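You operate a simulated robot arm through the tools that you are given. There is no shell and no other tool. Be economical: measure what you need, move in short steps, check, and stop when the job is done.

The job below is to be done with a simulated two-armed robot. You get a single attempt, and the scene is never put back.

JOB
Take the beige cloth from the top of the long workbench and lay it out flat on the small table top.

Only the result counts: the job must be done as asked and must still hold three seconds after the hand-in. Knocking over, shifting, dropping, spilling or breaking anything else fails it. Flat cloth is picked up by pressing the open fingertips on it (5 to 10 N) and closing them slowly along it; thin cloth reads only 2 to 8 mm in the jaws.

ROBOT AND FRAMES
Two 7-joint arms with two-finger parallel grippers on one trunk, on a base that drives. Base frame: it is fixed to the floor where the robot stands at the start and does not move with it; the origin is under the middle of the robot, x ahead of it, y to its left, z up; the surface under the hand at the start is at about z = 800. Lengths are in mm, angles in degrees, forces in N, time in s.
The left shoulder is at the start at [74, 159, 1004], the right one opposite. Places, roughly: small table top [-1000, -500, 800]. Payload 3.91 kg a hand.
The tool frame of a hand sits at the grasp point between the pads (the TCP): z along the fingers, y along the line on which they close. The tips reach 30 mm beyond it. Largest opening 110 mm; finger width 20, thickness 10; the body of the gripper, 48 by 112 mm, starts 55 mm behind the TCP.
Orientation is that of the tool frame in the base frame, as a unit quaternion [x, y, z, w]. With the fingers straight down and closing along the base's y, the tool's x points along the base's -x, its y along +y and its z along -z.

CONTROLS
- The arms move only by the tool servo_tool. It takes "left_deltas", "right_deltas" or both (then of equal length, played together; a hand with none holds still); each is a list of rows, each a list of 7 numbers: the shift along the tool's x, y, z in mm, then the turn, a rotation vector about the tool's x, y, z in degrees, then the closure, from 0 (fully open) to 1 (shut). In form: [[x, y, z, ax, ay, az, gripper], ...]. A call has 1 to 20 rows; each row is the pose to reach, as a shift and turn from the pose commanded when the call began, along the tool's axes at that moment. Each row takes 0.2 s and may step no farther than 50 mm and 8.6 degrees from the row before; otherwise, or with a gripper value out of range, the whole call is refused. A pose out of reach is approached as far as the arm can. The call stops where the force on the tool passes 40 N (or 10 N more than at its start, if that is more) or the arm is blocked; 0.2 s more then pass. Each finger travels about 108 mm/s and halts on what it meets, pressing with about 40 N; the grip force reading is that of the motor and also rises with nothing between the fingers. The clock runs only during rows and for 0.2 s after the last one: add rows that repeat a pose to give the fingers time. It gives the time, the measured TCP pose, the force on the tool (base axes), the opening and the grip force at its end, in the units of the frame above (readings bear some noise), with the torque about the TCP (base axes, N m) and any sound that the robot's microphone picked up.
- Cameras (640 x 400 px; columns grow to the right, rows downward): "scene" is now at [93, -80.8, 1246.6]; the picture's right is [-0.90, -0.43, 0.01], its down [-0.20, 0.40, -0.90] and it looks along [0.38, -0.81, -0.45] (base axes); focal length 214 px, centre (320, 200). "left" rides on the left gripper at [72, -17, -103] in its tool frame; the picture's right is [0.23, 0.97, 0.00], its down [-0.76, 0.18, -0.62] and it looks along [-0.61, 0.14, 0.78] (tool axes); focal length 222 px, centre (320, 200). "right" rides on the right gripper at [72, 17, -104] in its tool frame; the picture's right is [-0.23, 0.97, 0.00], its down [-0.76, -0.18, -0.62] and it looks along [-0.61, -0.14, 0.78] (tool axes); focal length 222 px, centre (320, 200). There is no depth. A picture from a camera that has moved, and an enlarged one, comes with that camera's place and axes in the base frame and with its lens.
- get_image(camera): a new picture of that camera. It takes no simulated time.
- move_column(by): slides the trunk up (or, below 0, down) by that many mm; the arms and the scene camera ride with it, the base frame stays. It gives what a move gives, with no picture.
- drive_base(legs): drives the robot by 1 to 6 legs, each [ahead, left, turn to the left] in mm, mm and degrees, along the robot's own axes; the way and the turn of a leg run together, so that a leg with both is an arc; at most 1500 mm and 180 degrees a leg. The arms and the cameras ride along, it lands a little off, and it stops where it bumps. It gives what a move gives.
- aim_head(pan, tilt): turns the head with the scene camera to pan (to the left, within 86 degrees either way) and tilt (down, from -29 to 69), counted from straight ahead of the robot. It gives what a move gives.
- inspect(camera, box): a new picture of the part [left, top, right, bottom] of that camera's present view, enlarged. It takes no simulated time.
- close_job(): hands the job in; it is judged then, once.

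Work in short steps. Places have to be worked out from the pictures, the camera data and where the tool is seen: move nearer, look again, correct. Check each grasp and each placing, and mend what went wrong. You have 120 turns and 108 pictures in all, those below and enlarged ones among them. Open the grippers and draw the arms clear of the work before you hand the job in, unless the task says otherwise; then end with one line.

The tools are called after ">>>" as a command line: name --argument value ..., lists and objects as JSON in quotes. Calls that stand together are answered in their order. servo_tool: Moves the arms, as the interface text tells. Its arguments: {"type":"object","properties":{"left_deltas":{"type":"array"},"right_deltas":{"type":"array"}},"required":[]} The other tools are called the same way: move_column (by) slides the trunk up or down; drive_base (legs) drives the base; aim_head (pan, tilt) turns the head that bears the scene camera; get_image (camera) takes a picture; inspect (camera, box) takes an enlarged picture of a part of a camera's view; close_job () hands the job in.

At the start:

```text
t: 0.0
left_eef_pos: [768.3, -98.6, 1116.9]
left_orientation: [-0.001, 1.0, -0.001, -0.002]
left_force: [0.4, -0.2, -0.3]
left_wrist_torque: [-0.02, -0.01, -0.01]
left_opening: 110.2
left_grip_force: 0.0
right_eef_pos: [589.9, -662.7, 1119.1]
right_orientation: [0.0, 1.0, -0.002, -0.002]
right_force: [-0.6, -0.2, -0.4]
right_wrist_torque: [0.0, -0.02, 0.02]
right_opening: 110.0
right_grip_force: 0.2
trunk travel left (down, up): [-450.0, 490.0]
robot x, y, heading: [-1.7, -1.6, 0.1]
head pan, tilt: [-64.5, 26.5]
```

scene: 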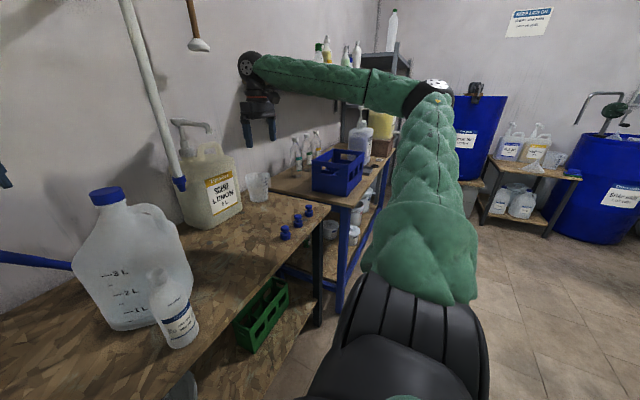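
right: 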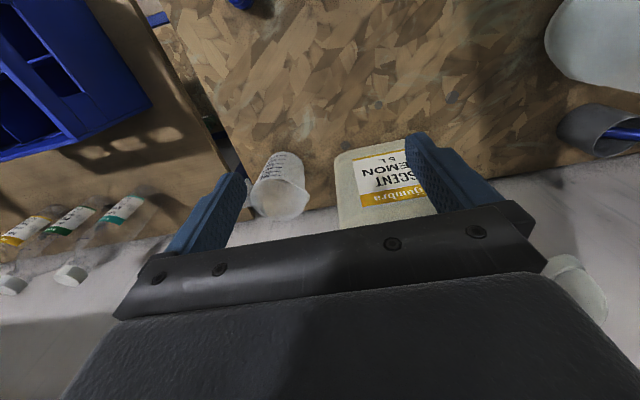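
left: 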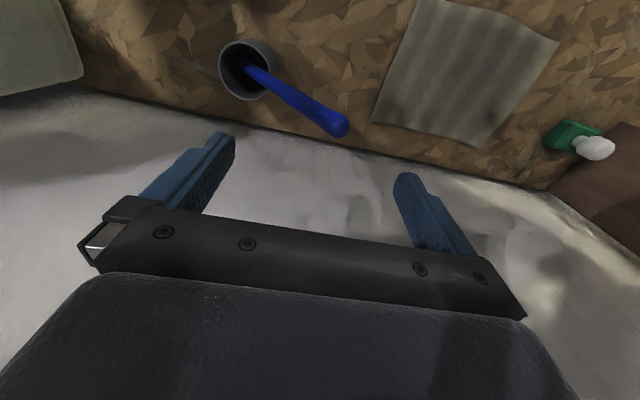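

The left camera shows the cloth roughly at x 640–820, y 0–250. I'll look at it from the head.

>>> aim_head --pan 10 --tilt 40

>>> get_image --camera "scene"

```text
t: 1.5
left_eef_pos: [767.8, -99.5, 1117.2]
left_orientation: [0.0, 1.0, -0.001, -0.002]
left_force: [0.3, -0.1, -0.4]
left_wrist_torque: [0.0, 0.04, -0.02]
left_opening: 109.8
left_grip_force: 0.0
right_eef_pos: [589.7, -662.5, 1119.7]
right_orientation: [0.0, 1.0, -0.002, -0.001]
right_force: [0.0, -0.7, -0.4]
right_wrist_torque: [-0.03, 0.0, 0.01]
right_opening: 110.0
right_grip_force: 0.1
trunk travel left (down, up): [-450.0, 490.0]
robot x, y, heading: [-1.6, 2.3, 0.3]
head pan, tilt: [10.0, 40.0]
```

```text
104 pictures are left
camera scene: at [137.2, 16.3, 1225.1], right [0.17, -0.98, 0.0], down [-0.64, -0.11, -0.76], along [0.75, 0.13, -0.65], focal length 214 px, centre (320, 200)
```

scene: 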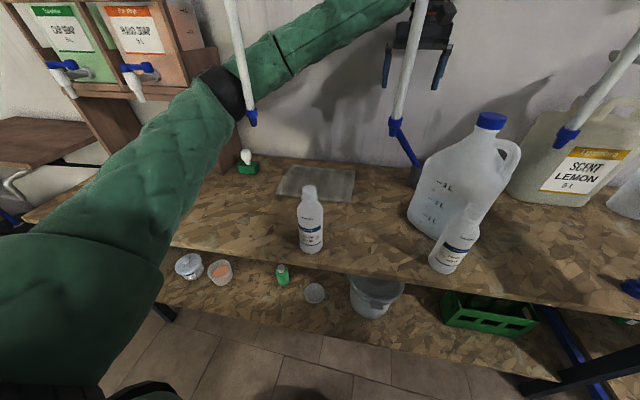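

The cloth sits behind a bottle. I'll enlarge this area.

>>> inspect --camera "scene" --box '[200, 80, 480, 270]'

>>> inspect --camera "left" --box '[200, 0, 640, 220]'

>>> aim_head --pan 10 --tilt 0

>>> get_image --camera "scene"

```text
2.11 times, centred on (340, 175) of scene
camera zoom: at [137.2, 16.3, 1225.1], right [0.17, -0.98, 0.0], down [-0.64, -0.11, -0.76], along [0.75, 0.13, -0.65], focal length 452 px, centre (278, 253)
```

zoom: 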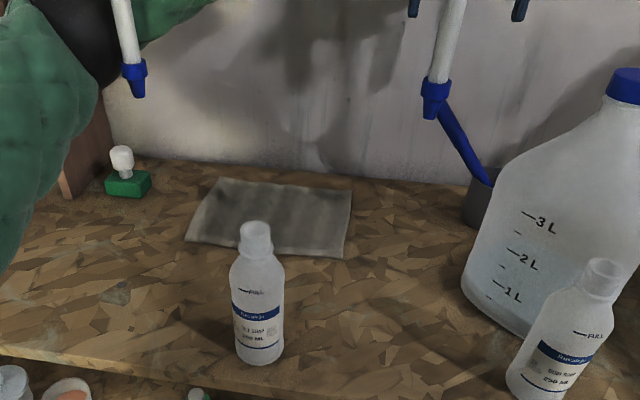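

```text
1.45 times, centred on (420, 110) of left
camera zoom: at [695.6, -117.0, 1220.4], right [-0.23, 0.97, 0.0], down [0.76, 0.18, 0.62], along [0.6, 0.14, -0.79], focal length 323 px, centre (174, 331)
```

zoom: 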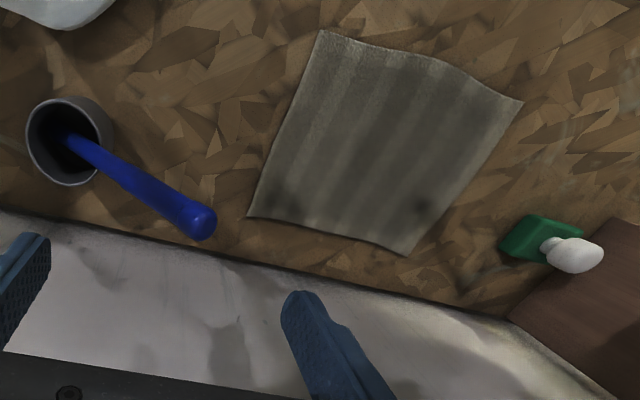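

```text
t: 2.5
left_eef_pos: [768.5, -99.6, 1117.1]
left_orientation: [-0.001, 1.0, -0.002, -0.002]
left_force: [-0.1, -0.1, 0.4]
left_wrist_torque: [0.02, -0.03, -0.01]
left_opening: 109.7
left_grip_force: 0.1
right_eef_pos: [589.5, -662.5, 1118.1]
right_orientation: [0.0, 1.0, -0.002, -0.001]
right_force: [0.4, -0.3, -0.1]
right_wrist_torque: [0.01, -0.02, 0.02]
right_opening: 109.9
right_grip_force: 0.0
trunk travel left (down, up): [-450.0, 490.0]
robot x, y, heading: [1.0, 1.1, 0.1]
head pan, tilt: [10.0, 0.0]
```

```text
101 pictures are left
camera scene: at [142.4, 17.5, 1288.7], right [0.17, -0.98, 0.0], down [-0.01, 0.0, -1.0], along [0.98, 0.17, -0.01], focal length 214 px, centre (320, 200)
```

scene: 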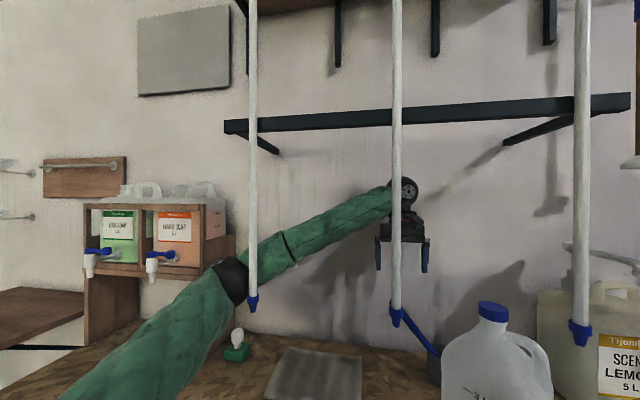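

The hanging pipes are close to the left arm. I'll raise the trunk 100 mm, which is a safe vertical move, to range the pipes by parallax.

>>> move_column --by 100

>>> get_image --camera "scene"

>>> get_image --camera "left"

```text
t: 3.9
left_eef_pos: [768.9, -97.0, 1218.2]
left_orientation: [-0.001, 1.0, -0.003, -0.002]
left_force: [-0.2, -0.1, -0.3]
left_wrist_torque: [0.02, 0.01, 0.03]
left_opening: 110.0
left_grip_force: 0.1
right_eef_pos: [590.6, -660.2, 1220.6]
right_orientation: [0.0, 1.0, -0.003, -0.001]
right_force: [0.2, -0.1, 0.2]
right_wrist_torque: [0.0, -0.01, 0.0]
right_opening: 110.0
right_grip_force: 0.1
trunk travel left (down, up): [-550.0, 390.0]
robot x, y, heading: [1.7, -1.3, 0.1]
head pan, tilt: [10.0, 0.0]
```

```text
100 pictures are left
camera scene: at [143.0, 20.0, 1389.1], right [0.17, -0.98, 0.0], down [0.0, 0.0, -1.0], along [0.98, 0.17, -0.01], focal length 214 px, centre (320, 200)
```

scene: 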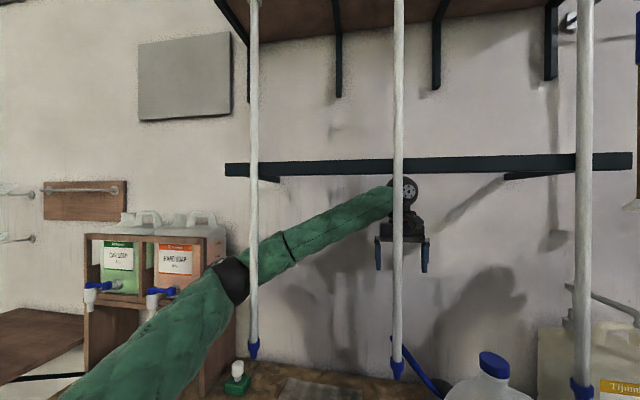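

```text
99 pictures are left
camera left: at [696.1, -114.3, 1321.7], right [-0.23, 0.97, 0.0], down [0.76, 0.18, 0.62], along [0.6, 0.14, -0.78], focal length 222 px, centre (320, 200)
```

left: 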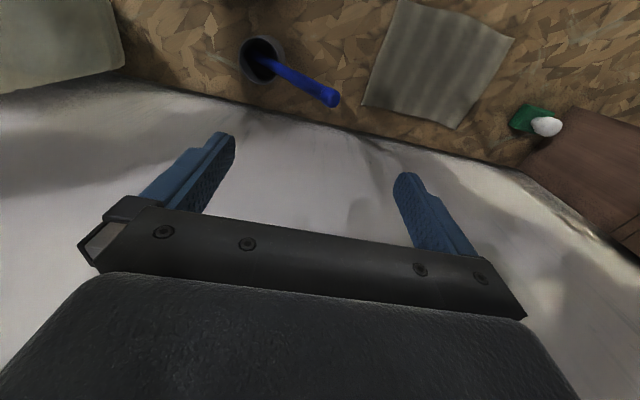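

From the parallax, the pipes hang at x≈555, y≈230/-52/-345, with their ends at z≈1063. The left arm loops around the left pipe, so I'll bring the left hand out past it to the left at this height.

>>> servo_tool --left_deltas '[[0, 30, 0, 0, 0, 0, 0], [0, 65, 0, 0, 0, 0, 0], [0, 100, 0, 0, 0, 0, 0], [0, 140, 0, 0, 0, 0, 0], [0, 180, 0, 0, 0, 0, 0], [0, 220, 0, 0, 0, 0, 0], [0, 260, 0, 0, 0, 0, 0], [0, 300, 0, 0, 0, 0, 0], [0, 340, 0, 0, 0, 0, 0], [0, 380, 0, 0, 0, 0, 0], [0, 415, 0, 0, 0, 0, 0], [0, 445, 0, 0, 0, 0, 0]]'

>>> get_image --camera "scene"

>>> get_image --camera "left"

```text
t: 6.5
left_eef_pos: [762.0, 346.1, 1220.2]
left_orientation: [-0.001, 1.0, -0.002, 0.001]
left_force: [-0.7, 0.0, 0.1]
left_wrist_torque: [-0.01, -0.01, -0.03]
left_opening: 109.9
left_grip_force: 0.0
right_eef_pos: [583.5, -663.3, 1223.0]
right_orientation: [0.0, 1.0, -0.001, 0.001]
right_force: [-0.2, 0.9, 1.0]
right_wrist_torque: [-0.02, 0.02, -0.02]
right_opening: 110.1
right_grip_force: 0.0
trunk travel left (down, up): [-550.0, 390.0]
robot x, y, heading: [1.2, 3.6, 0.1]
head pan, tilt: [10.0, 0.0]
```

```text
98 pictures are left
camera scene: at [135.7, 16.5, 1390.1], right [0.17, -0.98, 0.0], down [0.0, 0.0, -1.0], along [0.98, 0.17, 0.0], focal length 214 px, centre (320, 200)
```

scene: 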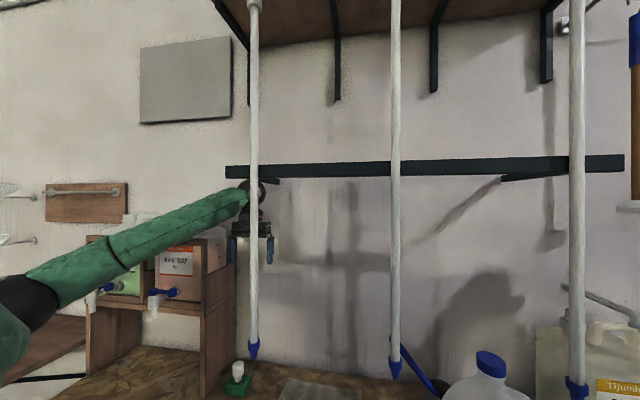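

```text
97 pictures are left
camera left: at [688.9, 328.8, 1324.1], right [-0.23, 0.97, 0.0], down [0.76, 0.18, 0.62], along [0.61, 0.14, -0.78], focal length 222 px, centre (320, 200)
```

left: 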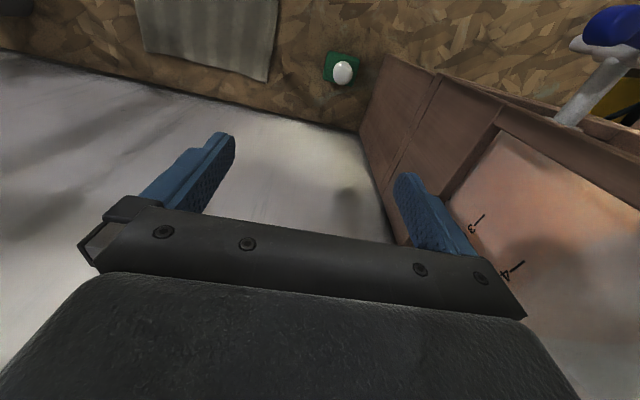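

The hand at y=346 clears the left pipe by about 55 mm. I'll back the robot out by 350 mm, then look around at the small table.

>>> drive_base --legs '[[-350, 0, 0]]'

>>> aim_head --pan 10 --tilt 30

>>> get_image --camera "scene"

>>> aim_head --pan -86 --tilt 25

>>> get_image --camera "scene"

```text
t: 8.7
left_eef_pos: [414.7, 340.6, 1218.0]
left_orientation: [0.002, 1.0, 0.0, -0.001]
left_force: [-0.3, 0.1, 0.3]
left_wrist_torque: [0.01, -0.01, -0.02]
left_opening: 109.8
left_grip_force: 0.1
right_eef_pos: [232.2, -666.3, 1220.4]
right_orientation: [0.003, 1.0, -0.001, 0.0]
right_force: [-0.7, 0.8, 0.3]
right_wrist_torque: [0.0, -0.01, 0.0]
right_opening: 110.0
right_grip_force: 0.1
trunk travel left (down, up): [-550.0, 390.0]
robot x, y, heading: [-349.6, 2.6, 0.0]
head pan, tilt: [10.0, 0.0]
```

```text
t: 9.7
left_eef_pos: [414.2, 340.2, 1218.4]
left_orientation: [0.002, 1.0, 0.0, 0.0]
left_force: [0.5, 0.1, 0.5]
left_wrist_torque: [-0.03, -0.03, 0.0]
left_opening: 110.1
left_grip_force: 0.1
right_eef_pos: [232.5, -666.1, 1219.2]
right_orientation: [0.002, 1.0, 0.0, 0.0]
right_force: [0.9, 1.5, 0.0]
right_wrist_torque: [0.0, 0.04, -0.02]
right_opening: 110.3
right_grip_force: 0.1
trunk travel left (down, up): [-550.0, 390.0]
robot x, y, heading: [-353.5, 0.8, 0.1]
head pan, tilt: [10.0, 30.0]
```

```text
96 pictures are left
camera scene: at [-212.1, 14.2, 1341.1], right [0.17, -0.99, 0.0], down [-0.49, -0.08, -0.87], along [0.85, 0.15, -0.5], focal length 214 px, centre (320, 200)
```

scene: 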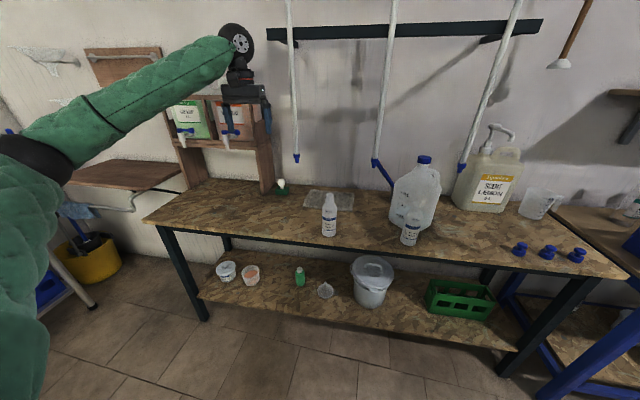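

```text
t: 11.4
left_eef_pos: [415.2, 340.8, 1218.4]
left_orientation: [0.001, 1.0, 0.0, 0.0]
left_force: [-0.4, -0.1, 0.6]
left_wrist_torque: [-0.03, -0.03, 0.01]
left_opening: 109.9
left_grip_force: 0.1
right_eef_pos: [233.8, -668.9, 1219.1]
right_orientation: [0.003, 1.0, 0.001, 0.0]
right_force: [0.3, -0.6, 0.9]
right_wrist_torque: [0.0, 0.01, 0.01]
right_opening: 110.0
right_grip_force: 0.1
trunk travel left (down, up): [-550.0, 390.0]
robot x, y, heading: [-349.3, 4.0, -0.1]
head pan, tilt: [-85.9, 25.0]
```

```text
95 pictures are left
camera scene: at [-294.8, -93.0, 1349.0], right [-1.0, -0.07, 0.0], down [-0.03, 0.42, -0.91], along [0.06, -0.9, -0.42], focal length 214 px, centre (320, 200)
```

scene: 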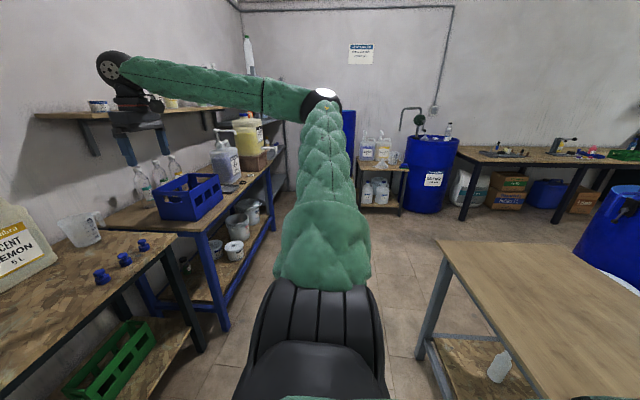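

The small table top is empty near my side, spanning x≈-1250 to -750 and y≈-875 to -130. Next I tilt the left tool 45° forward and draw it back, so it can work below the pipe ends.

>>> servo_tool --left_deltas '[[25, 0, 0, 0, -7, 0, 0], [50, 0, 0, 0, -14, 0, 0], [75, 0, 0, 0, -21, 0, 0], [100, 0, 0, 0, -28, 0, 0], [125, 0, 0, 0, -35, 0, 0], [150, 0, 0, 0, -41, 0, 0.3], [150, 0, 0, 0, -45, 0, 0.5]]'

>>> drive_base --legs '[[100, 97, 0]]'

>>> move_column --by -250

>>> aim_head --pan 10 --tilt 25

>>> get_image --camera "scene"

>>> get_image --camera "left"

```text
t: 13.0
left_eef_pos: [266.1, 341.3, 1218.0]
left_orientation: [0.002, 0.924, 0.0, 0.383]
left_force: [-0.5, 0.3, 1.2]
left_wrist_torque: [0.01, 0.01, 0.01]
left_opening: 54.9
left_grip_force: 0.0
right_eef_pos: [232.9, -667.9, 1219.7]
right_orientation: [0.002, 1.0, 0.0, 0.0]
right_force: [-0.6, -0.3, 0.4]
right_wrist_torque: [-0.01, 0.04, 0.0]
right_opening: 110.1
right_grip_force: 0.1
trunk travel left (down, up): [-550.0, 390.0]
robot x, y, heading: [-350.5, 2.5, -0.4]
head pan, tilt: [-85.9, 25.0]
```

```text
t: 14.3
left_eef_pos: [367.1, 440.0, 1217.6]
left_orientation: [0.0, 0.924, 0.0, 0.381]
left_force: [0.2, -0.5, -0.2]
left_wrist_torque: [0.01, 0.01, -0.02]
left_opening: 55.4
left_grip_force: 0.1
right_eef_pos: [335.9, -568.1, 1219.9]
right_orientation: [0.002, 1.0, 0.0, -0.001]
right_force: [-0.4, 0.4, 1.0]
right_wrist_torque: [0.0, -0.01, 0.0]
right_opening: 109.8
right_grip_force: 0.0
trunk travel left (down, up): [-550.0, 390.0]
robot x, y, heading: [-253.6, 99.7, -0.0]
head pan, tilt: [-85.9, 25.0]
```

```text
t: 16.9
left_eef_pos: [364.5, 438.9, 968.6]
left_orientation: [0.0, 0.924, 0.0, 0.383]
left_force: [0.1, -0.3, -0.1]
left_wrist_torque: [0.0, -0.03, 0.01]
left_opening: 54.9
left_grip_force: 0.0
right_eef_pos: [334.9, -569.2, 970.3]
right_orientation: [0.002, 1.0, 0.0, 0.001]
right_force: [-0.5, -0.1, 0.1]
right_wrist_torque: [-0.01, -0.02, -0.01]
right_opening: 110.2
right_grip_force: 0.0
trunk travel left (down, up): [-300.0, 640.0]
robot x, y, heading: [-251.3, 94.4, -0.3]
head pan, tilt: [-85.9, 25.0]
```

```text
t: 18.6
left_eef_pos: [365.6, 439.2, 967.8]
left_orientation: [0.002, 0.924, -0.001, 0.383]
left_force: [-0.2, -0.8, -0.6]
left_wrist_torque: [-0.03, 0.02, -0.01]
left_opening: 55.1
left_grip_force: 0.1
right_eef_pos: [335.2, -569.4, 968.8]
right_orientation: [0.002, 1.0, 0.0, -0.001]
right_force: [-0.4, -0.3, 0.1]
right_wrist_torque: [-0.03, 0.02, -0.02]
right_opening: 110.0
right_grip_force: 0.0
trunk travel left (down, up): [-300.0, 640.0]
robot x, y, heading: [-248.6, 98.0, -0.0]
head pan, tilt: [10.0, 25.0]
```

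```text
94 pictures are left
camera scene: at [-109.9, 111.9, 1099.0], right [0.17, -0.99, 0.0], down [-0.42, -0.07, -0.91], along [0.89, 0.15, -0.42], focal length 214 px, centre (320, 200)
```

scene: 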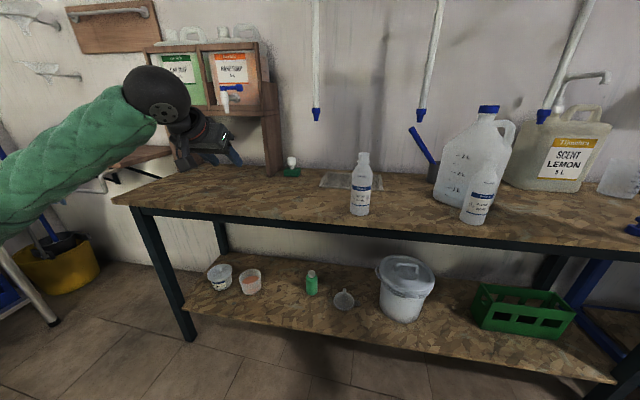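

```text
93 pictures are left
camera left: at [240.4, 421.6, 990.2], right [-0.16, 0.97, -0.16], down [0.1, 0.18, 0.98], along [0.98, 0.14, -0.12], focal length 222 px, centre (320, 200)
```

left: 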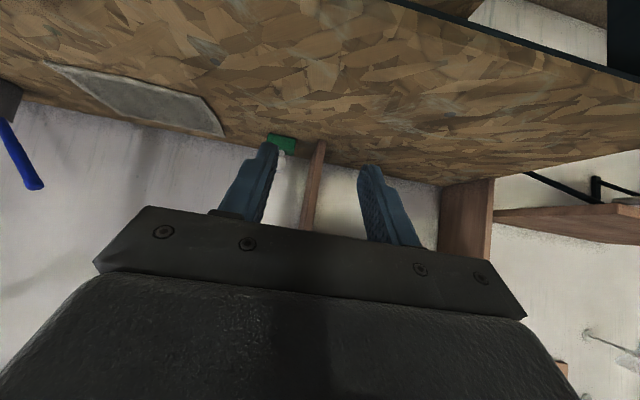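

The tilted wrist sits about 140 mm above the TCP (top about 200 mm), so it passes under the pipe ends when the TCP is at 845. I move forward over free bench, descend, then approach the cloth's near-left corner.

>>> servo_tool --left_deltas '[[-25, 0, 25, 0, 0, 0, 0.5], [-50, 0, 50, 0, 0, 0, 0.5], [-74, 0, 74, 0, 0, 0, 0.5], [-46, 0, 102, 0, 0, 0, 0.5], [-18, 0, 130, 0, 0, 0, 0.5], [9, 0, 157, 0, 0, 0, 0.5], [-9, -28, 175, 0, 0, 0, 0.5], [-28, -56, 194, 0, 0, 0, 0.5], [-46, -84, 213, 0, 0, 0, 0.55], [-65, -112, 231, 0, 0, 0, 0.6], [-83, -139, 250, 0, 0, 0, 0.6]]'

>>> get_image --camera "scene"

>>> get_image --camera "left"

```text
t: 21.0
left_eef_pos: [600.0, 303.0, 852.6]
left_orientation: [0.001, 0.924, 0.0, 0.383]
left_force: [-0.1, -0.1, 0.6]
left_wrist_torque: [0.01, 0.01, -0.01]
left_opening: 43.9
left_grip_force: 0.0
right_eef_pos: [334.0, -568.7, 969.9]
right_orientation: [0.001, 1.0, 0.0, -0.001]
right_force: [-0.6, -0.8, -0.4]
right_wrist_torque: [0.03, -0.01, 0.02]
right_opening: 109.8
right_grip_force: 0.2
trunk travel left (down, up): [-300.0, 640.0]
robot x, y, heading: [-250.5, 94.3, 0.0]
head pan, tilt: [10.0, 25.0]
```

```text
92 pictures are left
camera scene: at [-110.9, 112.2, 1099.2], right [0.17, -0.98, 0.0], down [-0.42, -0.07, -0.91], along [0.89, 0.16, -0.42], focal length 214 px, centre (320, 200)
```

scene: 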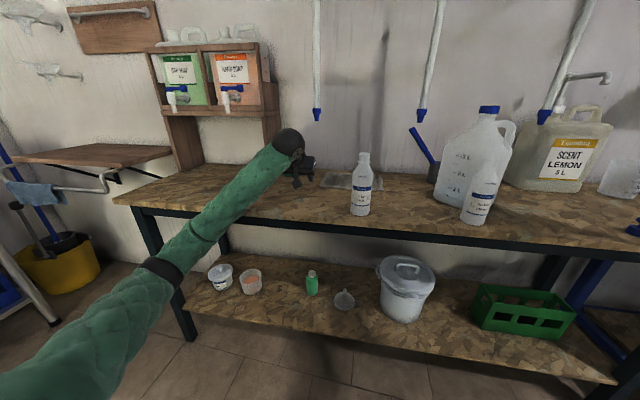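

```text
91 pictures are left
camera left: at [475.3, 283.9, 873.8], right [-0.16, 0.97, -0.16], down [0.1, 0.18, 0.98], along [0.98, 0.14, -0.12], focal length 222 px, centre (320, 200)
```

left: 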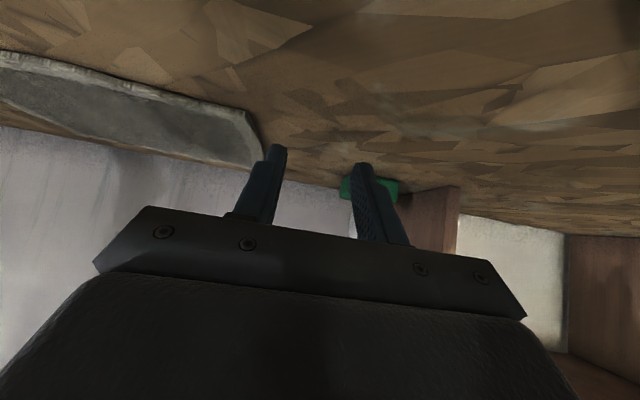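

The elbow sits low, which brings the forearm near the bench edge. I'll raise the trunk 130 mm and lower the hand by the same amount to lift the elbow.

>>> move_column --by 130

>>> servo_tool --left_deltas '[[25, 0, 25, 0, 0, 0, 0.6], [50, 0, 50, 0, 0, 0, 0.6], [75, 0, 75, 0, 0, 0, 0.6], [93, 0, 93, 0, 0, 0, 0.6]]'

>>> get_image --camera "scene"

```text
t: 22.6
left_eef_pos: [601.1, 301.0, 979.7]
left_orientation: [0.002, 0.924, 0.0, 0.381]
left_force: [-17.3, 1.5, -20.0]
left_wrist_torque: [1.02, -1.54, -0.9]
left_opening: 43.8
left_grip_force: 0.0
right_eef_pos: [334.7, -569.2, 1099.2]
right_orientation: [0.0, 1.0, -0.001, -0.001]
right_force: [0.5, 0.2, -0.1]
right_wrist_torque: [0.0, 0.0, -0.01]
right_opening: 109.9
right_grip_force: 0.1
trunk travel left (down, up): [-430.0, 510.0]
robot x, y, heading: [-249.9, 96.9, 0.0]
head pan, tilt: [10.0, 25.0]
```

```text
t: 23.6
left_eef_pos: [601.4, 300.6, 848.5]
left_orientation: [0.0, 0.924, 0.0, 0.382]
left_force: [-0.3, 0.7, -0.4]
left_wrist_torque: [0.0, -0.01, 0.01]
left_opening: 44.4
left_grip_force: 0.2
right_eef_pos: [334.9, -569.1, 1099.2]
right_orientation: [0.002, 1.0, 0.001, 0.0]
right_force: [-0.2, 0.0, 0.2]
right_wrist_torque: [-0.03, -0.02, 0.05]
right_opening: 109.9
right_grip_force: 0.0
trunk travel left (down, up): [-430.0, 510.0]
robot x, y, heading: [-249.2, 97.5, 0.2]
head pan, tilt: [10.0, 25.0]
```

```text
90 pictures are left
camera scene: at [-109.6, 111.9, 1229.0], right [0.17, -0.99, 0.0], down [-0.42, -0.07, -0.91], along [0.89, 0.16, -0.42], focal length 214 px, centre (320, 200)
```

scene: 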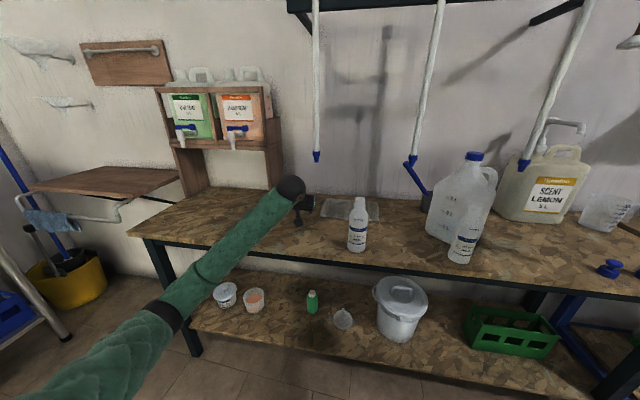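

The column rise briefly brushed something (~26 N), most likely the left pipe's end. It's clear now and the picture shows nothing moved. I'll stay low and advance to above the cloth's near-left corner.

>>> servo_tool --left_deltas '[[-7, -24, 12, 0, 0, 0, 0.6], [-13, -48, 23, 0, 0, 0, 0.6], [-20, -72, 35, 0, 0, 0, 0.6], [-26, -93, 46, 0, 0, 0, 0.6]]'

>>> get_image --camera "left"

>>> inspect --camera "scene" --box '[220, 130, 460, 280]'

```text
t: 24.8
left_eef_pos: [636.6, 235.5, 856.2]
left_orientation: [-0.01, 0.919, 0.005, 0.395]
left_force: [0.6, -0.2, 0.2]
left_wrist_torque: [-0.03, 0.03, -0.03]
left_opening: 44.0
left_grip_force: 0.1
right_eef_pos: [336.3, -552.6, 1103.4]
right_orientation: [-0.01, 1.0, 0.002, 0.005]
right_force: [0.1, -0.5, -0.1]
right_wrist_torque: [0.04, 0.0, 0.01]
right_opening: 110.2
right_grip_force: 0.0
trunk travel left (down, up): [-430.0, 510.0]
robot x, y, heading: [-253.7, 104.1, 1.2]
head pan, tilt: [10.0, 25.0]
stopped in row 4 (left hand): the arm was blocked; the commanded pose is now the measured one
```

```text
89 pictures are left
camera left: at [511.4, 214.8, 874.7], right [-0.18, 0.97, -0.16], down [0.07, 0.18, 0.98], along [0.98, 0.16, -0.1], focal length 222 px, centre (320, 200)
```

left: 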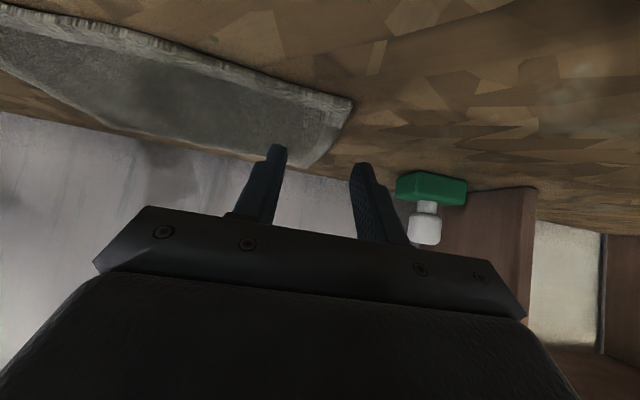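

```text
2.67 times, centred on (340, 205) of scene
camera zoom: at [-126.0, 117.6, 1230.4], right [0.19, -0.98, 0.0], down [-0.41, -0.08, -0.91], along [0.89, 0.18, -0.41], focal length 572 px, centre (267, 187)
```

zoom: 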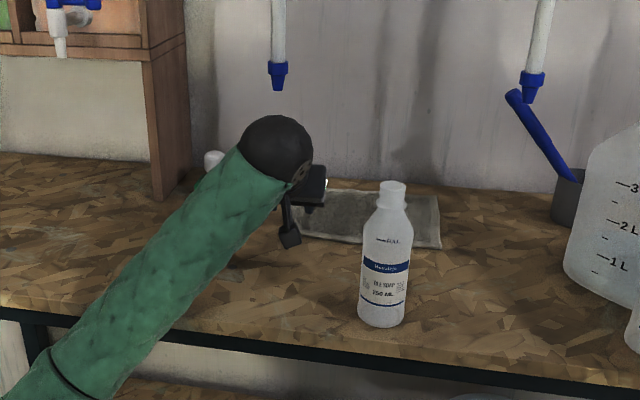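

The arm was blocked near the end and the base yawed by about 1°. I need to see whether the forearm touches the bench edge.

>>> aim_head --pan 30 --tilt 45

>>> get_image --camera "scene"

```text
t: 25.6
left_eef_pos: [635.0, 234.1, 856.1]
left_orientation: [-0.01, 0.919, 0.004, 0.395]
left_force: [-0.4, 0.1, -0.6]
left_wrist_torque: [0.0, 0.06, -0.01]
left_opening: 44.1
left_grip_force: 0.1
right_eef_pos: [333.8, -550.4, 1108.1]
right_orientation: [-0.01, 1.0, 0.001, 0.006]
right_force: [0.2, 1.0, -0.1]
right_wrist_torque: [0.01, 0.03, 0.03]
right_opening: 110.0
right_grip_force: 0.0
trunk travel left (down, up): [-430.0, 510.0]
robot x, y, heading: [-248.4, 103.4, 0.9]
head pan, tilt: [30.0, 45.0]
```

```text
87 pictures are left
camera scene: at [-147.9, 144.1, 1200.5], right [0.52, -0.86, 0.01], down [-0.6, -0.36, -0.72], along [0.61, 0.37, -0.7], focal length 214 px, centre (320, 200)
```

scene: 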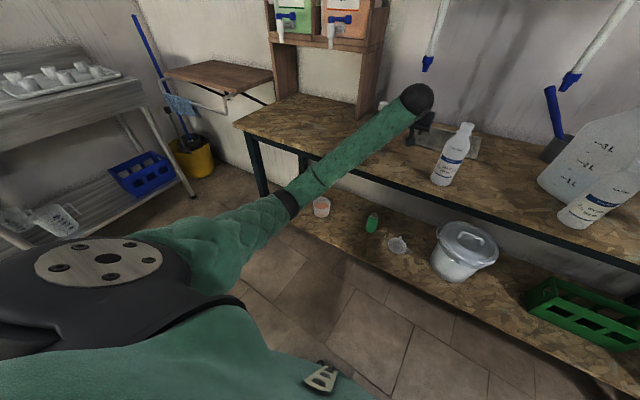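

The base is pitched up by about 0.7°, which fits the drooping forearm resting on the bench's front edge. I'll back off along the path and raise the trunk further so the elbow rides higher.

>>> servo_tool --left_deltas '[[14, 31, -26, 0, 0, 0, 0.6], [34, 62, -47, 0, 0, 0, 0.6], [54, 93, -69, 0, 0, 0, 0.6], [76, 124, -92, 0, 0, 0, 0.6], [98, 155, -116, 0, 0, 0, 0.6], [121, 185, -141, 0, 0, 0, 0.6]]'

>>> move_column --by 230

>>> get_image --camera "scene"

```text
t: 27.0
left_eef_pos: [457.1, 415.0, 855.0]
left_orientation: [-0.009, 0.922, 0.004, 0.387]
left_force: [0.5, 0.1, 1.1]
left_wrist_torque: [0.03, 0.01, 0.03]
left_opening: 44.0
left_grip_force: 0.0
right_eef_pos: [343.4, -552.6, 1100.5]
right_orientation: [-0.008, 1.0, 0.0, 0.001]
right_force: [0.5, 0.8, 1.2]
right_wrist_torque: [0.01, 0.0, 0.0]
right_opening: 110.0
right_grip_force: 0.3
trunk travel left (down, up): [-430.0, 510.0]
robot x, y, heading: [-255.9, 103.9, 1.1]
head pan, tilt: [30.0, 45.0]
```

```text
t: 29.5
left_eef_pos: [457.3, 415.8, 1085.3]
left_orientation: [-0.008, 0.922, 0.003, 0.387]
left_force: [-0.9, 0.6, 1.1]
left_wrist_torque: [-0.01, -0.01, -0.02]
left_opening: 44.3
left_grip_force: 0.0
right_eef_pos: [344.6, -551.6, 1329.3]
right_orientation: [-0.009, 1.0, 0.001, 0.0]
right_force: [-0.4, 0.4, -0.7]
right_wrist_torque: [-0.01, -0.01, 0.04]
right_opening: 110.1
right_grip_force: 0.0
trunk travel left (down, up): [-660.0, 280.0]
robot x, y, heading: [-251.0, 105.4, 0.9]
head pan, tilt: [30.0, 45.0]
```

```text
86 pictures are left
camera scene: at [-133.7, 145.1, 1428.3], right [0.52, -0.86, 0.0], down [-0.61, -0.36, -0.71], along [0.61, 0.36, -0.71], focal length 214 px, centre (320, 200)
```

scene: 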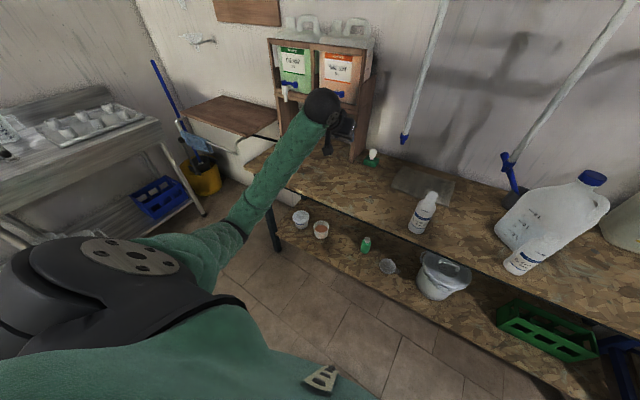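

The pitch is gone. Now I lower the left hand on the arm to z≈850 over free bench and check where the elbow is.

>>> servo_tool --left_deltas '[[33, 0, 33, 0, 0, 0, 0.6], [66, 0, 66, 0, 0, 0, 0.6], [99, 0, 99, 0, 0, 0, 0.6], [132, 0, 132, 0, 0, 0, 0.6], [165, 0, 165, 0, 0, 0, 0.6]]'

>>> get_image --camera "scene"

```text
t: 30.7
left_eef_pos: [460.0, 414.2, 852.0]
left_orientation: [-0.008, 0.922, 0.003, 0.387]
left_force: [1.2, 0.9, 0.3]
left_wrist_torque: [0.01, 0.0, 0.0]
left_opening: 44.2
left_grip_force: 0.1
right_eef_pos: [345.1, -551.6, 1329.8]
right_orientation: [-0.009, 1.0, 0.0, 0.0]
right_force: [0.1, -0.4, -0.2]
right_wrist_torque: [0.04, 0.0, 0.02]
right_opening: 110.1
right_grip_force: 0.0
trunk travel left (down, up): [-660.0, 280.0]
robot x, y, heading: [-252.1, 102.0, 0.7]
head pan, tilt: [30.0, 45.0]
```

```text
85 pictures are left
camera scene: at [-133.9, 145.2, 1428.5], right [0.52, -0.86, 0.0], down [-0.61, -0.36, -0.71], along [0.61, 0.36, -0.71], focal length 214 px, centre (320, 200)
```

scene: 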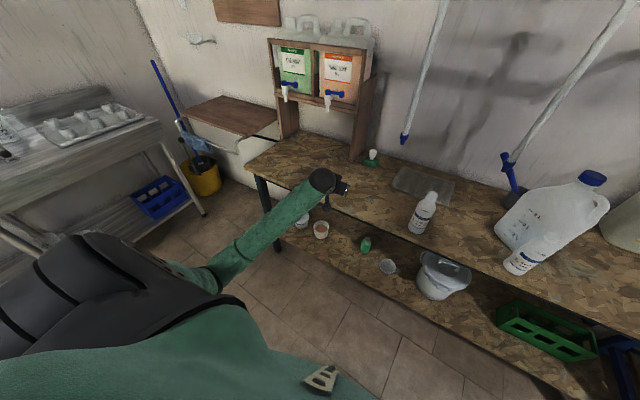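

The elbow is now well outside and higher. I advance again to the near-left corner of the cloth.

>>> servo_tool --left_deltas '[[-25, -27, 25, 0, 0, 0, 0.6], [-50, -55, 50, 0, 0, 0, 0.6], [-75, -82, 75, 0, 0, 0, 0.6], [-99, -110, 99, 0, 0, 0, 0.6], [-106, -135, 111, 0, 0, 0, 0.6], [-113, -160, 123, 0, 0, 0, 0.6], [-119, -185, 135, 0, 0, 0, 0.6], [-125, -208, 146, 0, 0, 0, 0.6]]'

>>> get_image --camera "left"

>>> get_image --camera "scene"

```text
t: 32.5
left_eef_pos: [655.7, 210.5, 837.0]
left_orientation: [-0.009, 0.922, 0.004, 0.386]
left_force: [-0.2, -0.2, -0.7]
left_wrist_torque: [0.01, 0.04, -0.01]
left_opening: 44.1
left_grip_force: 0.0
right_eef_pos: [347.4, -552.5, 1328.5]
right_orientation: [-0.009, 1.0, 0.0, 0.0]
right_force: [0.9, 0.8, 0.7]
right_wrist_torque: [-0.01, 0.0, 0.0]
right_opening: 109.9
right_grip_force: 0.0
trunk travel left (down, up): [-660.0, 280.0]
robot x, y, heading: [-251.2, 104.8, 0.9]
head pan, tilt: [30.0, 45.0]
```

```text
84 pictures are left
camera left: at [530.6, 191.1, 857.7], right [-0.18, 0.97, -0.16], down [0.09, 0.18, 0.98], along [0.98, 0.16, -0.12], focal length 222 px, centre (320, 200)
```

left: 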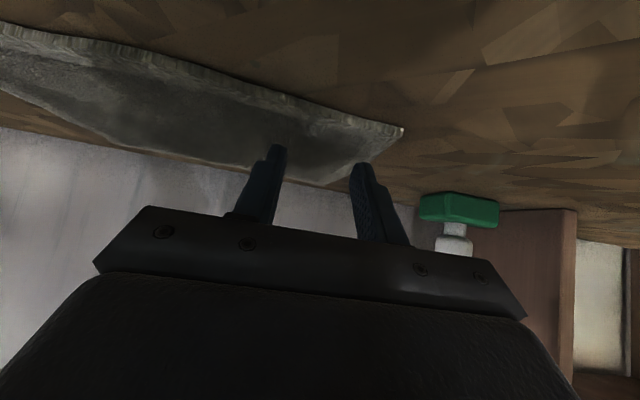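

```text
83 pictures are left
camera scene: at [-133.5, 144.2, 1428.4], right [0.52, -0.86, 0.0], down [-0.61, -0.36, -0.71], along [0.61, 0.37, -0.71], focal length 214 px, centre (320, 200)
```

scene: 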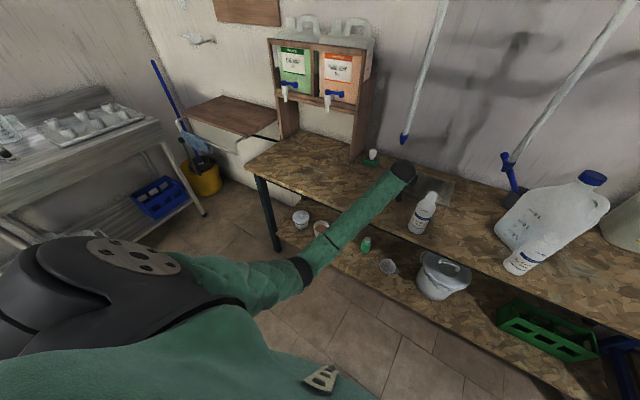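

The tips are over the cloth about 40 mm in from the near edge. I pull back 15 mm and go down in small steps to find contact.

>>> servo_tool --left_deltas '[[10.6, 0, -10.6, 0, 0, 0, 0.6], [13, 0, -8, 0, 0, 0, 0.6], [14.8, 0, -6.4, 0, 0, 0, 0.6]]'

>>> inspect --camera "left" --box '[160, 60, 480, 260]'

```text
t: 33.3
left_eef_pos: [641.0, 210.0, 831.5]
left_orientation: [-0.009, 0.922, 0.004, 0.386]
left_force: [0.6, -1.2, 1.0]
left_wrist_torque: [0.0, -0.07, -0.01]
left_opening: 43.8
left_grip_force: 0.0
right_eef_pos: [343.8, -551.3, 1327.5]
right_orientation: [-0.01, 1.0, 0.0, 0.0]
right_force: [-0.2, -0.5, -0.4]
right_wrist_torque: [0.02, 0.01, 0.0]
right_opening: 110.0
right_grip_force: 0.0
trunk travel left (down, up): [-660.0, 280.0]
robot x, y, heading: [-253.5, 106.9, 1.0]
head pan, tilt: [30.0, 45.0]
```

```text
2.00 times, centred on (320, 160) of left
camera zoom: at [515.5, 190.7, 852.3], right [-0.18, 0.97, -0.16], down [0.09, 0.18, 0.98], along [0.98, 0.16, -0.12], focal length 444 px, centre (320, 280)
```

zoom: 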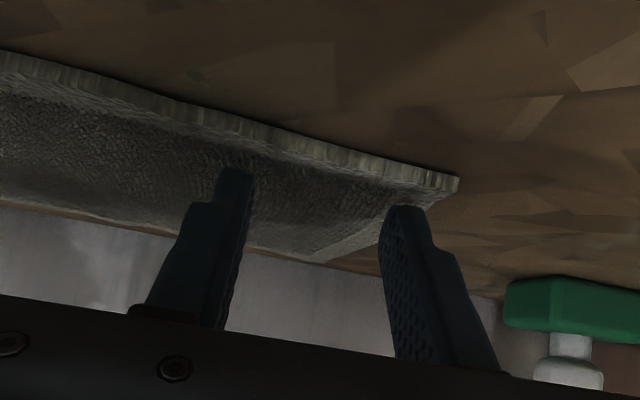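

Nearly in contact. I'll step down in 1.5 mm increments.

>>> servo_tool --left_deltas '[[1.5, 0, 1.5, 0, 0, 0, 0.6], [3, 0, 3, 0, 0, 0, 0.6]]'

```text
t: 33.9
left_eef_pos: [640.7, 211.3, 829.9]
left_orientation: [-0.009, 0.921, 0.004, 0.389]
left_force: [0.9, 0.8, 17.8]
left_wrist_torque: [0.08, -0.33, -0.02]
left_opening: 43.9
left_grip_force: 0.0
right_eef_pos: [344.1, -551.5, 1330.1]
right_orientation: [-0.009, 1.0, -0.001, 0.001]
right_force: [-0.2, -0.3, -0.8]
right_wrist_torque: [-0.01, -0.01, -0.02]
right_opening: 109.7
right_grip_force: 0.1
trunk travel left (down, up): [-660.0, 280.0]
robot x, y, heading: [-254.2, 102.9, 0.9]
head pan, tilt: [30.0, 45.0]
```

Contact at 18 N, a bit more than needed. I ease up about 1.5 mm and close slowly.

>>> servo_tool --left_deltas '[[-1, 0, -1, 0, 0, 0, 0.6], [-1, 0, -1, 0, 0, 0, 0.65], [-1, 0, -1, 0, 0, 0, 0.7], [-1, 0, -1, 0, 0, 0, 0.75], [-1, 0, -1, 0, 0, 0, 0.8], [-1, 0, -1, 0, 0, 0, 0.85], [-1, 0, -1, 0, 0, 0, 0.9], [-1, 0, -1, 0, 0, 0, 0.95], [-1, 0, -1, 0, 0, 0, 1.0], [-1, 0, -1, 0, 0, 0, 1.0], [-1, 0, -1, 0, 0, 0, 1.0]]'

>>> inspect --camera "left" --box '[160, 60, 480, 260]'

```text
t: 36.3
left_eef_pos: [639.5, 211.1, 830.3]
left_orientation: [-0.008, 0.922, 0.003, 0.388]
left_force: [0.7, -2.3, 22.2]
left_wrist_torque: [-0.05, -0.33, -0.03]
left_opening: 4.0
left_grip_force: 40.4
right_eef_pos: [343.5, -551.3, 1330.8]
right_orientation: [-0.009, 1.0, 0.0, 0.001]
right_force: [0.1, -0.8, -0.2]
right_wrist_torque: [0.02, -0.04, 0.04]
right_opening: 109.8
right_grip_force: 0.1
trunk travel left (down, up): [-660.0, 280.0]
robot x, y, heading: [-253.1, 108.7, 1.1]
head pan, tilt: [30.0, 45.0]
```

```text
2.00 times, centred on (320, 160) of left
camera zoom: at [514.8, 190.3, 850.8], right [-0.18, 0.97, -0.16], down [0.08, 0.18, 0.98], along [0.98, 0.16, -0.11], focal length 444 px, centre (320, 280)
```

zoom: 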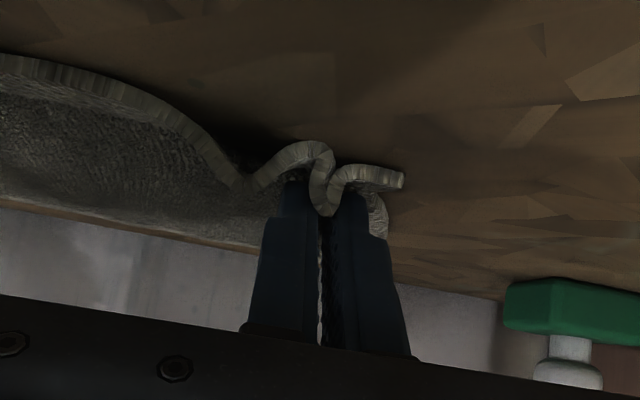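

The cloth is held (4 mm). I lift a few mm and drag it diagonally left and forward, on a path clear of the bottle and the soap dispenser.

>>> servo_tool --left_deltas '[[-5.7, 0, -5.7, 0, 0, 0, 1], [1.5, 10, -13, 0, 0, 0, 1], [10, 21, -23, 0, 0, 0, 1], [18, 32, -31, 0, 0, 0, 1], [27, 43, -40, 0, 0, 0, 1], [35, 54, -48, 0, 0, 0, 1], [44, 65, -57, 0, 0, 0, 1], [53, 77, -65, 0, 0, 0, 1], [62, 88, -73, 0, 0, 0, 1], [70, 99, -82, 0, 0, 0, 1], [79, 110, -90, 0, 0, 0, 1]]'

>>> get_image --camera "scene"

```text
t: 38.7
left_eef_pos: [518.9, 318.1, 835.5]
left_orientation: [-0.008, 0.922, 0.002, 0.387]
left_force: [-0.8, -0.6, 0.0]
left_wrist_torque: [-0.02, 0.01, -0.04]
left_opening: 3.7
left_grip_force: 40.6
right_eef_pos: [344.6, -551.9, 1329.3]
right_orientation: [-0.008, 1.0, 0.001, 0.0]
right_force: [-0.9, 0.5, -0.4]
right_wrist_torque: [0.0, -0.01, 0.01]
right_opening: 110.1
right_grip_force: 0.1
trunk travel left (down, up): [-660.0, 280.0]
robot x, y, heading: [-254.7, 103.2, 0.9]
head pan, tilt: [30.0, 45.0]
```

```text
80 pictures are left
camera scene: at [-134.2, 145.2, 1428.5], right [0.52, -0.86, 0.0], down [-0.61, -0.36, -0.71], along [0.61, 0.36, -0.71], focal length 214 px, centre (320, 200)
```

scene: 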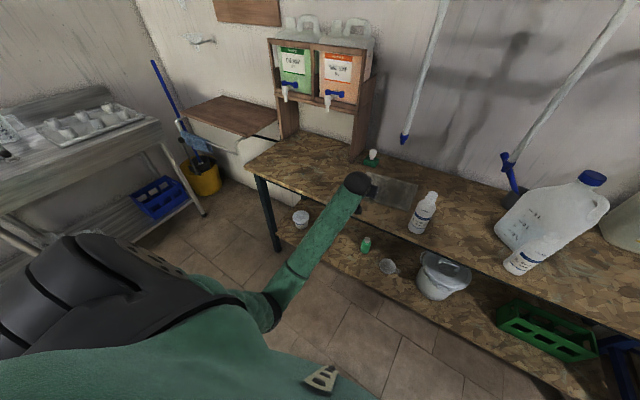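

The cloth follows flat. I'll check its clearance to the bottle before going on.

>>> inspect --camera "scene" --box '[320, 140, 480, 240]'

```text
4.00 times, centred on (400, 190) of scene
camera zoom: at [-134.2, 145.2, 1428.5], right [0.52, -0.86, 0.0], down [-0.61, -0.36, -0.71], along [0.61, 0.36, -0.71], focal length 858 px, centre (0, 240)
```

zoom: 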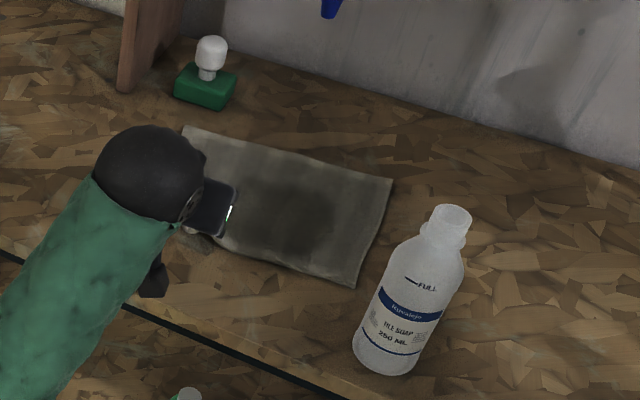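

The right edge at y≈132 clears the bottle (y up to ~120). I continue left and forward by another (-80, +45).

>>> servo_tool --left_deltas '[[7, 12, -4, 0, 0, 0, 1], [15, 22, -14, 0, 0, 0, 1], [25, 30, -24, 0, 0, 0, 1], [36, 36, -35, 0, 0, 0, 1], [47, 41, -46, 0, 0, 0, 1], [57, 45, -56, 0, 0, 0, 1]]'

>>> inspect --camera "scene" --box '[260, 120, 500, 270]'

```text
t: 40.1
left_eef_pos: [437.9, 361.3, 833.8]
left_orientation: [-0.009, 0.922, 0.003, 0.386]
left_force: [-0.9, -0.7, 0.5]
left_wrist_torque: [0.06, 0.04, -0.03]
left_opening: 4.2
left_grip_force: 40.2
right_eef_pos: [344.8, -551.2, 1330.1]
right_orientation: [-0.009, 1.0, 0.0, 0.0]
right_force: [0.7, 0.1, -0.2]
right_wrist_torque: [0.01, 0.0, 0.01]
right_opening: 109.9
right_grip_force: 0.0
trunk travel left (down, up): [-660.0, 280.0]
robot x, y, heading: [-255.8, 106.6, 1.3]
head pan, tilt: [30.0, 45.0]
```

```text
2.67 times, centred on (380, 195) of scene
camera zoom: at [-134.3, 145.1, 1428.5], right [0.52, -0.86, 0.0], down [-0.61, -0.36, -0.71], along [0.61, 0.36, -0.71], focal length 572 px, centre (160, 213)
```

zoom: 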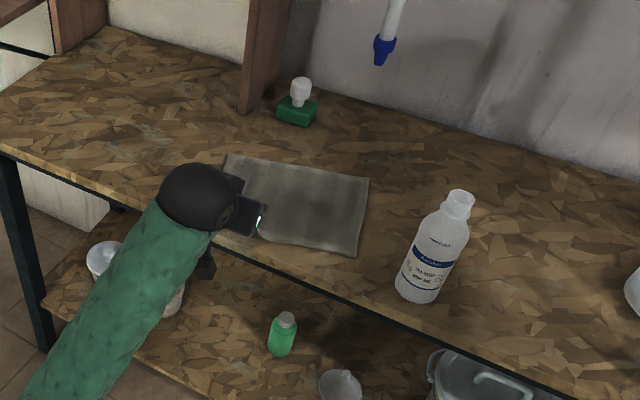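

The cloth's near-right corner is at about (475,175), still close to the bottle for a second hand. I'll drive the base left 80 mm with the grip held, dragging the cloth further into free space.

>>> drive_base --legs '[[0, 80, 0]]'

>>> inspect --camera "scene" --box '[260, 120, 500, 270]'

```text
t: 41.1
left_eef_pos: [436.1, 443.8, 833.9]
left_orientation: [-0.01, 0.922, 0.003, 0.387]
left_force: [0.1, 0.0, 0.1]
left_wrist_torque: [-0.05, -0.01, -0.03]
left_opening: 4.1
left_grip_force: 39.9
right_eef_pos: [343.4, -468.1, 1330.9]
right_orientation: [-0.009, 1.0, -0.001, 0.0]
right_force: [-0.2, 0.1, 1.1]
right_wrist_torque: [-0.05, -0.01, 0.02]
right_opening: 110.1
right_grip_force: 0.0
trunk travel left (down, up): [-660.0, 280.0]
robot x, y, heading: [-253.5, 182.6, 1.2]
head pan, tilt: [30.0, 45.0]
```

```text
2.67 times, centred on (380, 195) of scene
camera zoom: at [-135.4, 227.7, 1428.3], right [0.52, -0.86, 0.0], down [-0.61, -0.37, -0.71], along [0.61, 0.36, -0.71], focal length 572 px, centre (160, 213)
```

zoom: 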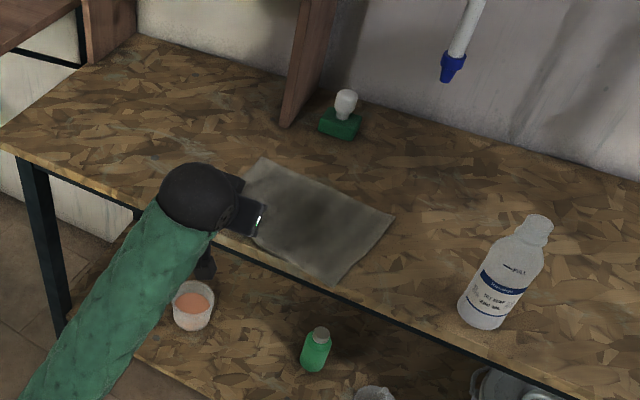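

The cloth is now nearly square to the bench, with its near-right corner at about (411,271) and well clear of the bottle. I keep the left grip and bring the right hand over high, tilted the same way, to the near-right corner.

>>> servo_tool --right_deltas '[[-4, 47, 0, 0, -6, 0, 0], [-9, 94, 0, 0, -12, 0, 0], [-13, 141, 0, 0, -18, 0, 0], [-18, 188, 0, 0, -24, 0, 0], [-22, 235, 0, 0, -30, 0, 0.2], [-27, 282, 0, 0, -36, 0, 0.4], [-31, 329, 10, 0, -42, 0, 0.6], [-36, 376, 20, 0, -45, 0, 0.6], [-40, 423, 30, 0, -45, 0, 0.6], [-45, 470, 40, 0, -45, 0, 0.6], [-49, 517, 50, 0, -45, 0, 0.6], [-54, 564, 60, 0, -45, 0, 0.6], [-58, 611, 70, 0, -45, 0, 0.6], [-63, 658, 80, 0, -45, 0, 0.6], [-67, 705, 90, 0, -45, 0, 0.6], [-70, 745, 100, 0, -45, 0, 0.6], [-73, 758, 140, 0, -45, 0, 0.6], [-73, 758, 181, 0, -45, 0, 0.6]]'

>>> get_image --camera "right"

>>> get_image --camera "scene"

```text
t: 44.9
left_eef_pos: [437.8, 442.2, 833.8]
left_orientation: [-0.009, 0.923, 0.003, 0.386]
left_force: [0.0, 0.4, 0.0]
left_wrist_torque: [-0.01, 0.0, 0.01]
left_opening: 4.1
left_grip_force: 40.4
right_eef_pos: [347.8, 175.6, 1180.1]
right_orientation: [-0.008, 0.924, 0.004, 0.382]
right_force: [0.3, -0.1, -0.1]
right_wrist_torque: [0.02, -0.03, 0.02]
right_opening: 44.0
right_grip_force: 0.0
right hand out of reach, approached as far as the arm can: row 15, 16, 17, 18
trunk travel left (down, up): [-660.0, 280.0]
robot x, y, heading: [-253.6, 182.6, 1.0]
head pan, tilt: [30.0, 45.0]
```

```text
76 pictures are left
camera right: at [224.6, 190.5, 1201.5], right [0.14, 0.98, 0.16], down [0.1, -0.18, 0.98], along [0.98, -0.12, -0.12], focal length 222 px, centre (320, 200)
```

right: 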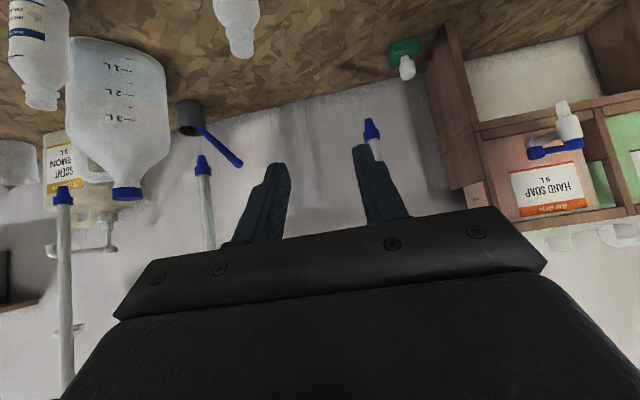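

```text
75 pictures are left
camera scene: at [-134.3, 224.4, 1428.2], right [0.52, -0.86, 0.0], down [-0.61, -0.36, -0.71], along [0.6, 0.37, -0.71], focal length 214 px, centre (320, 200)
```

scene: 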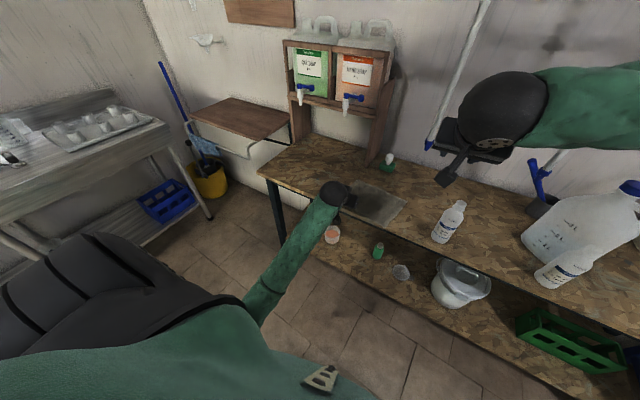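

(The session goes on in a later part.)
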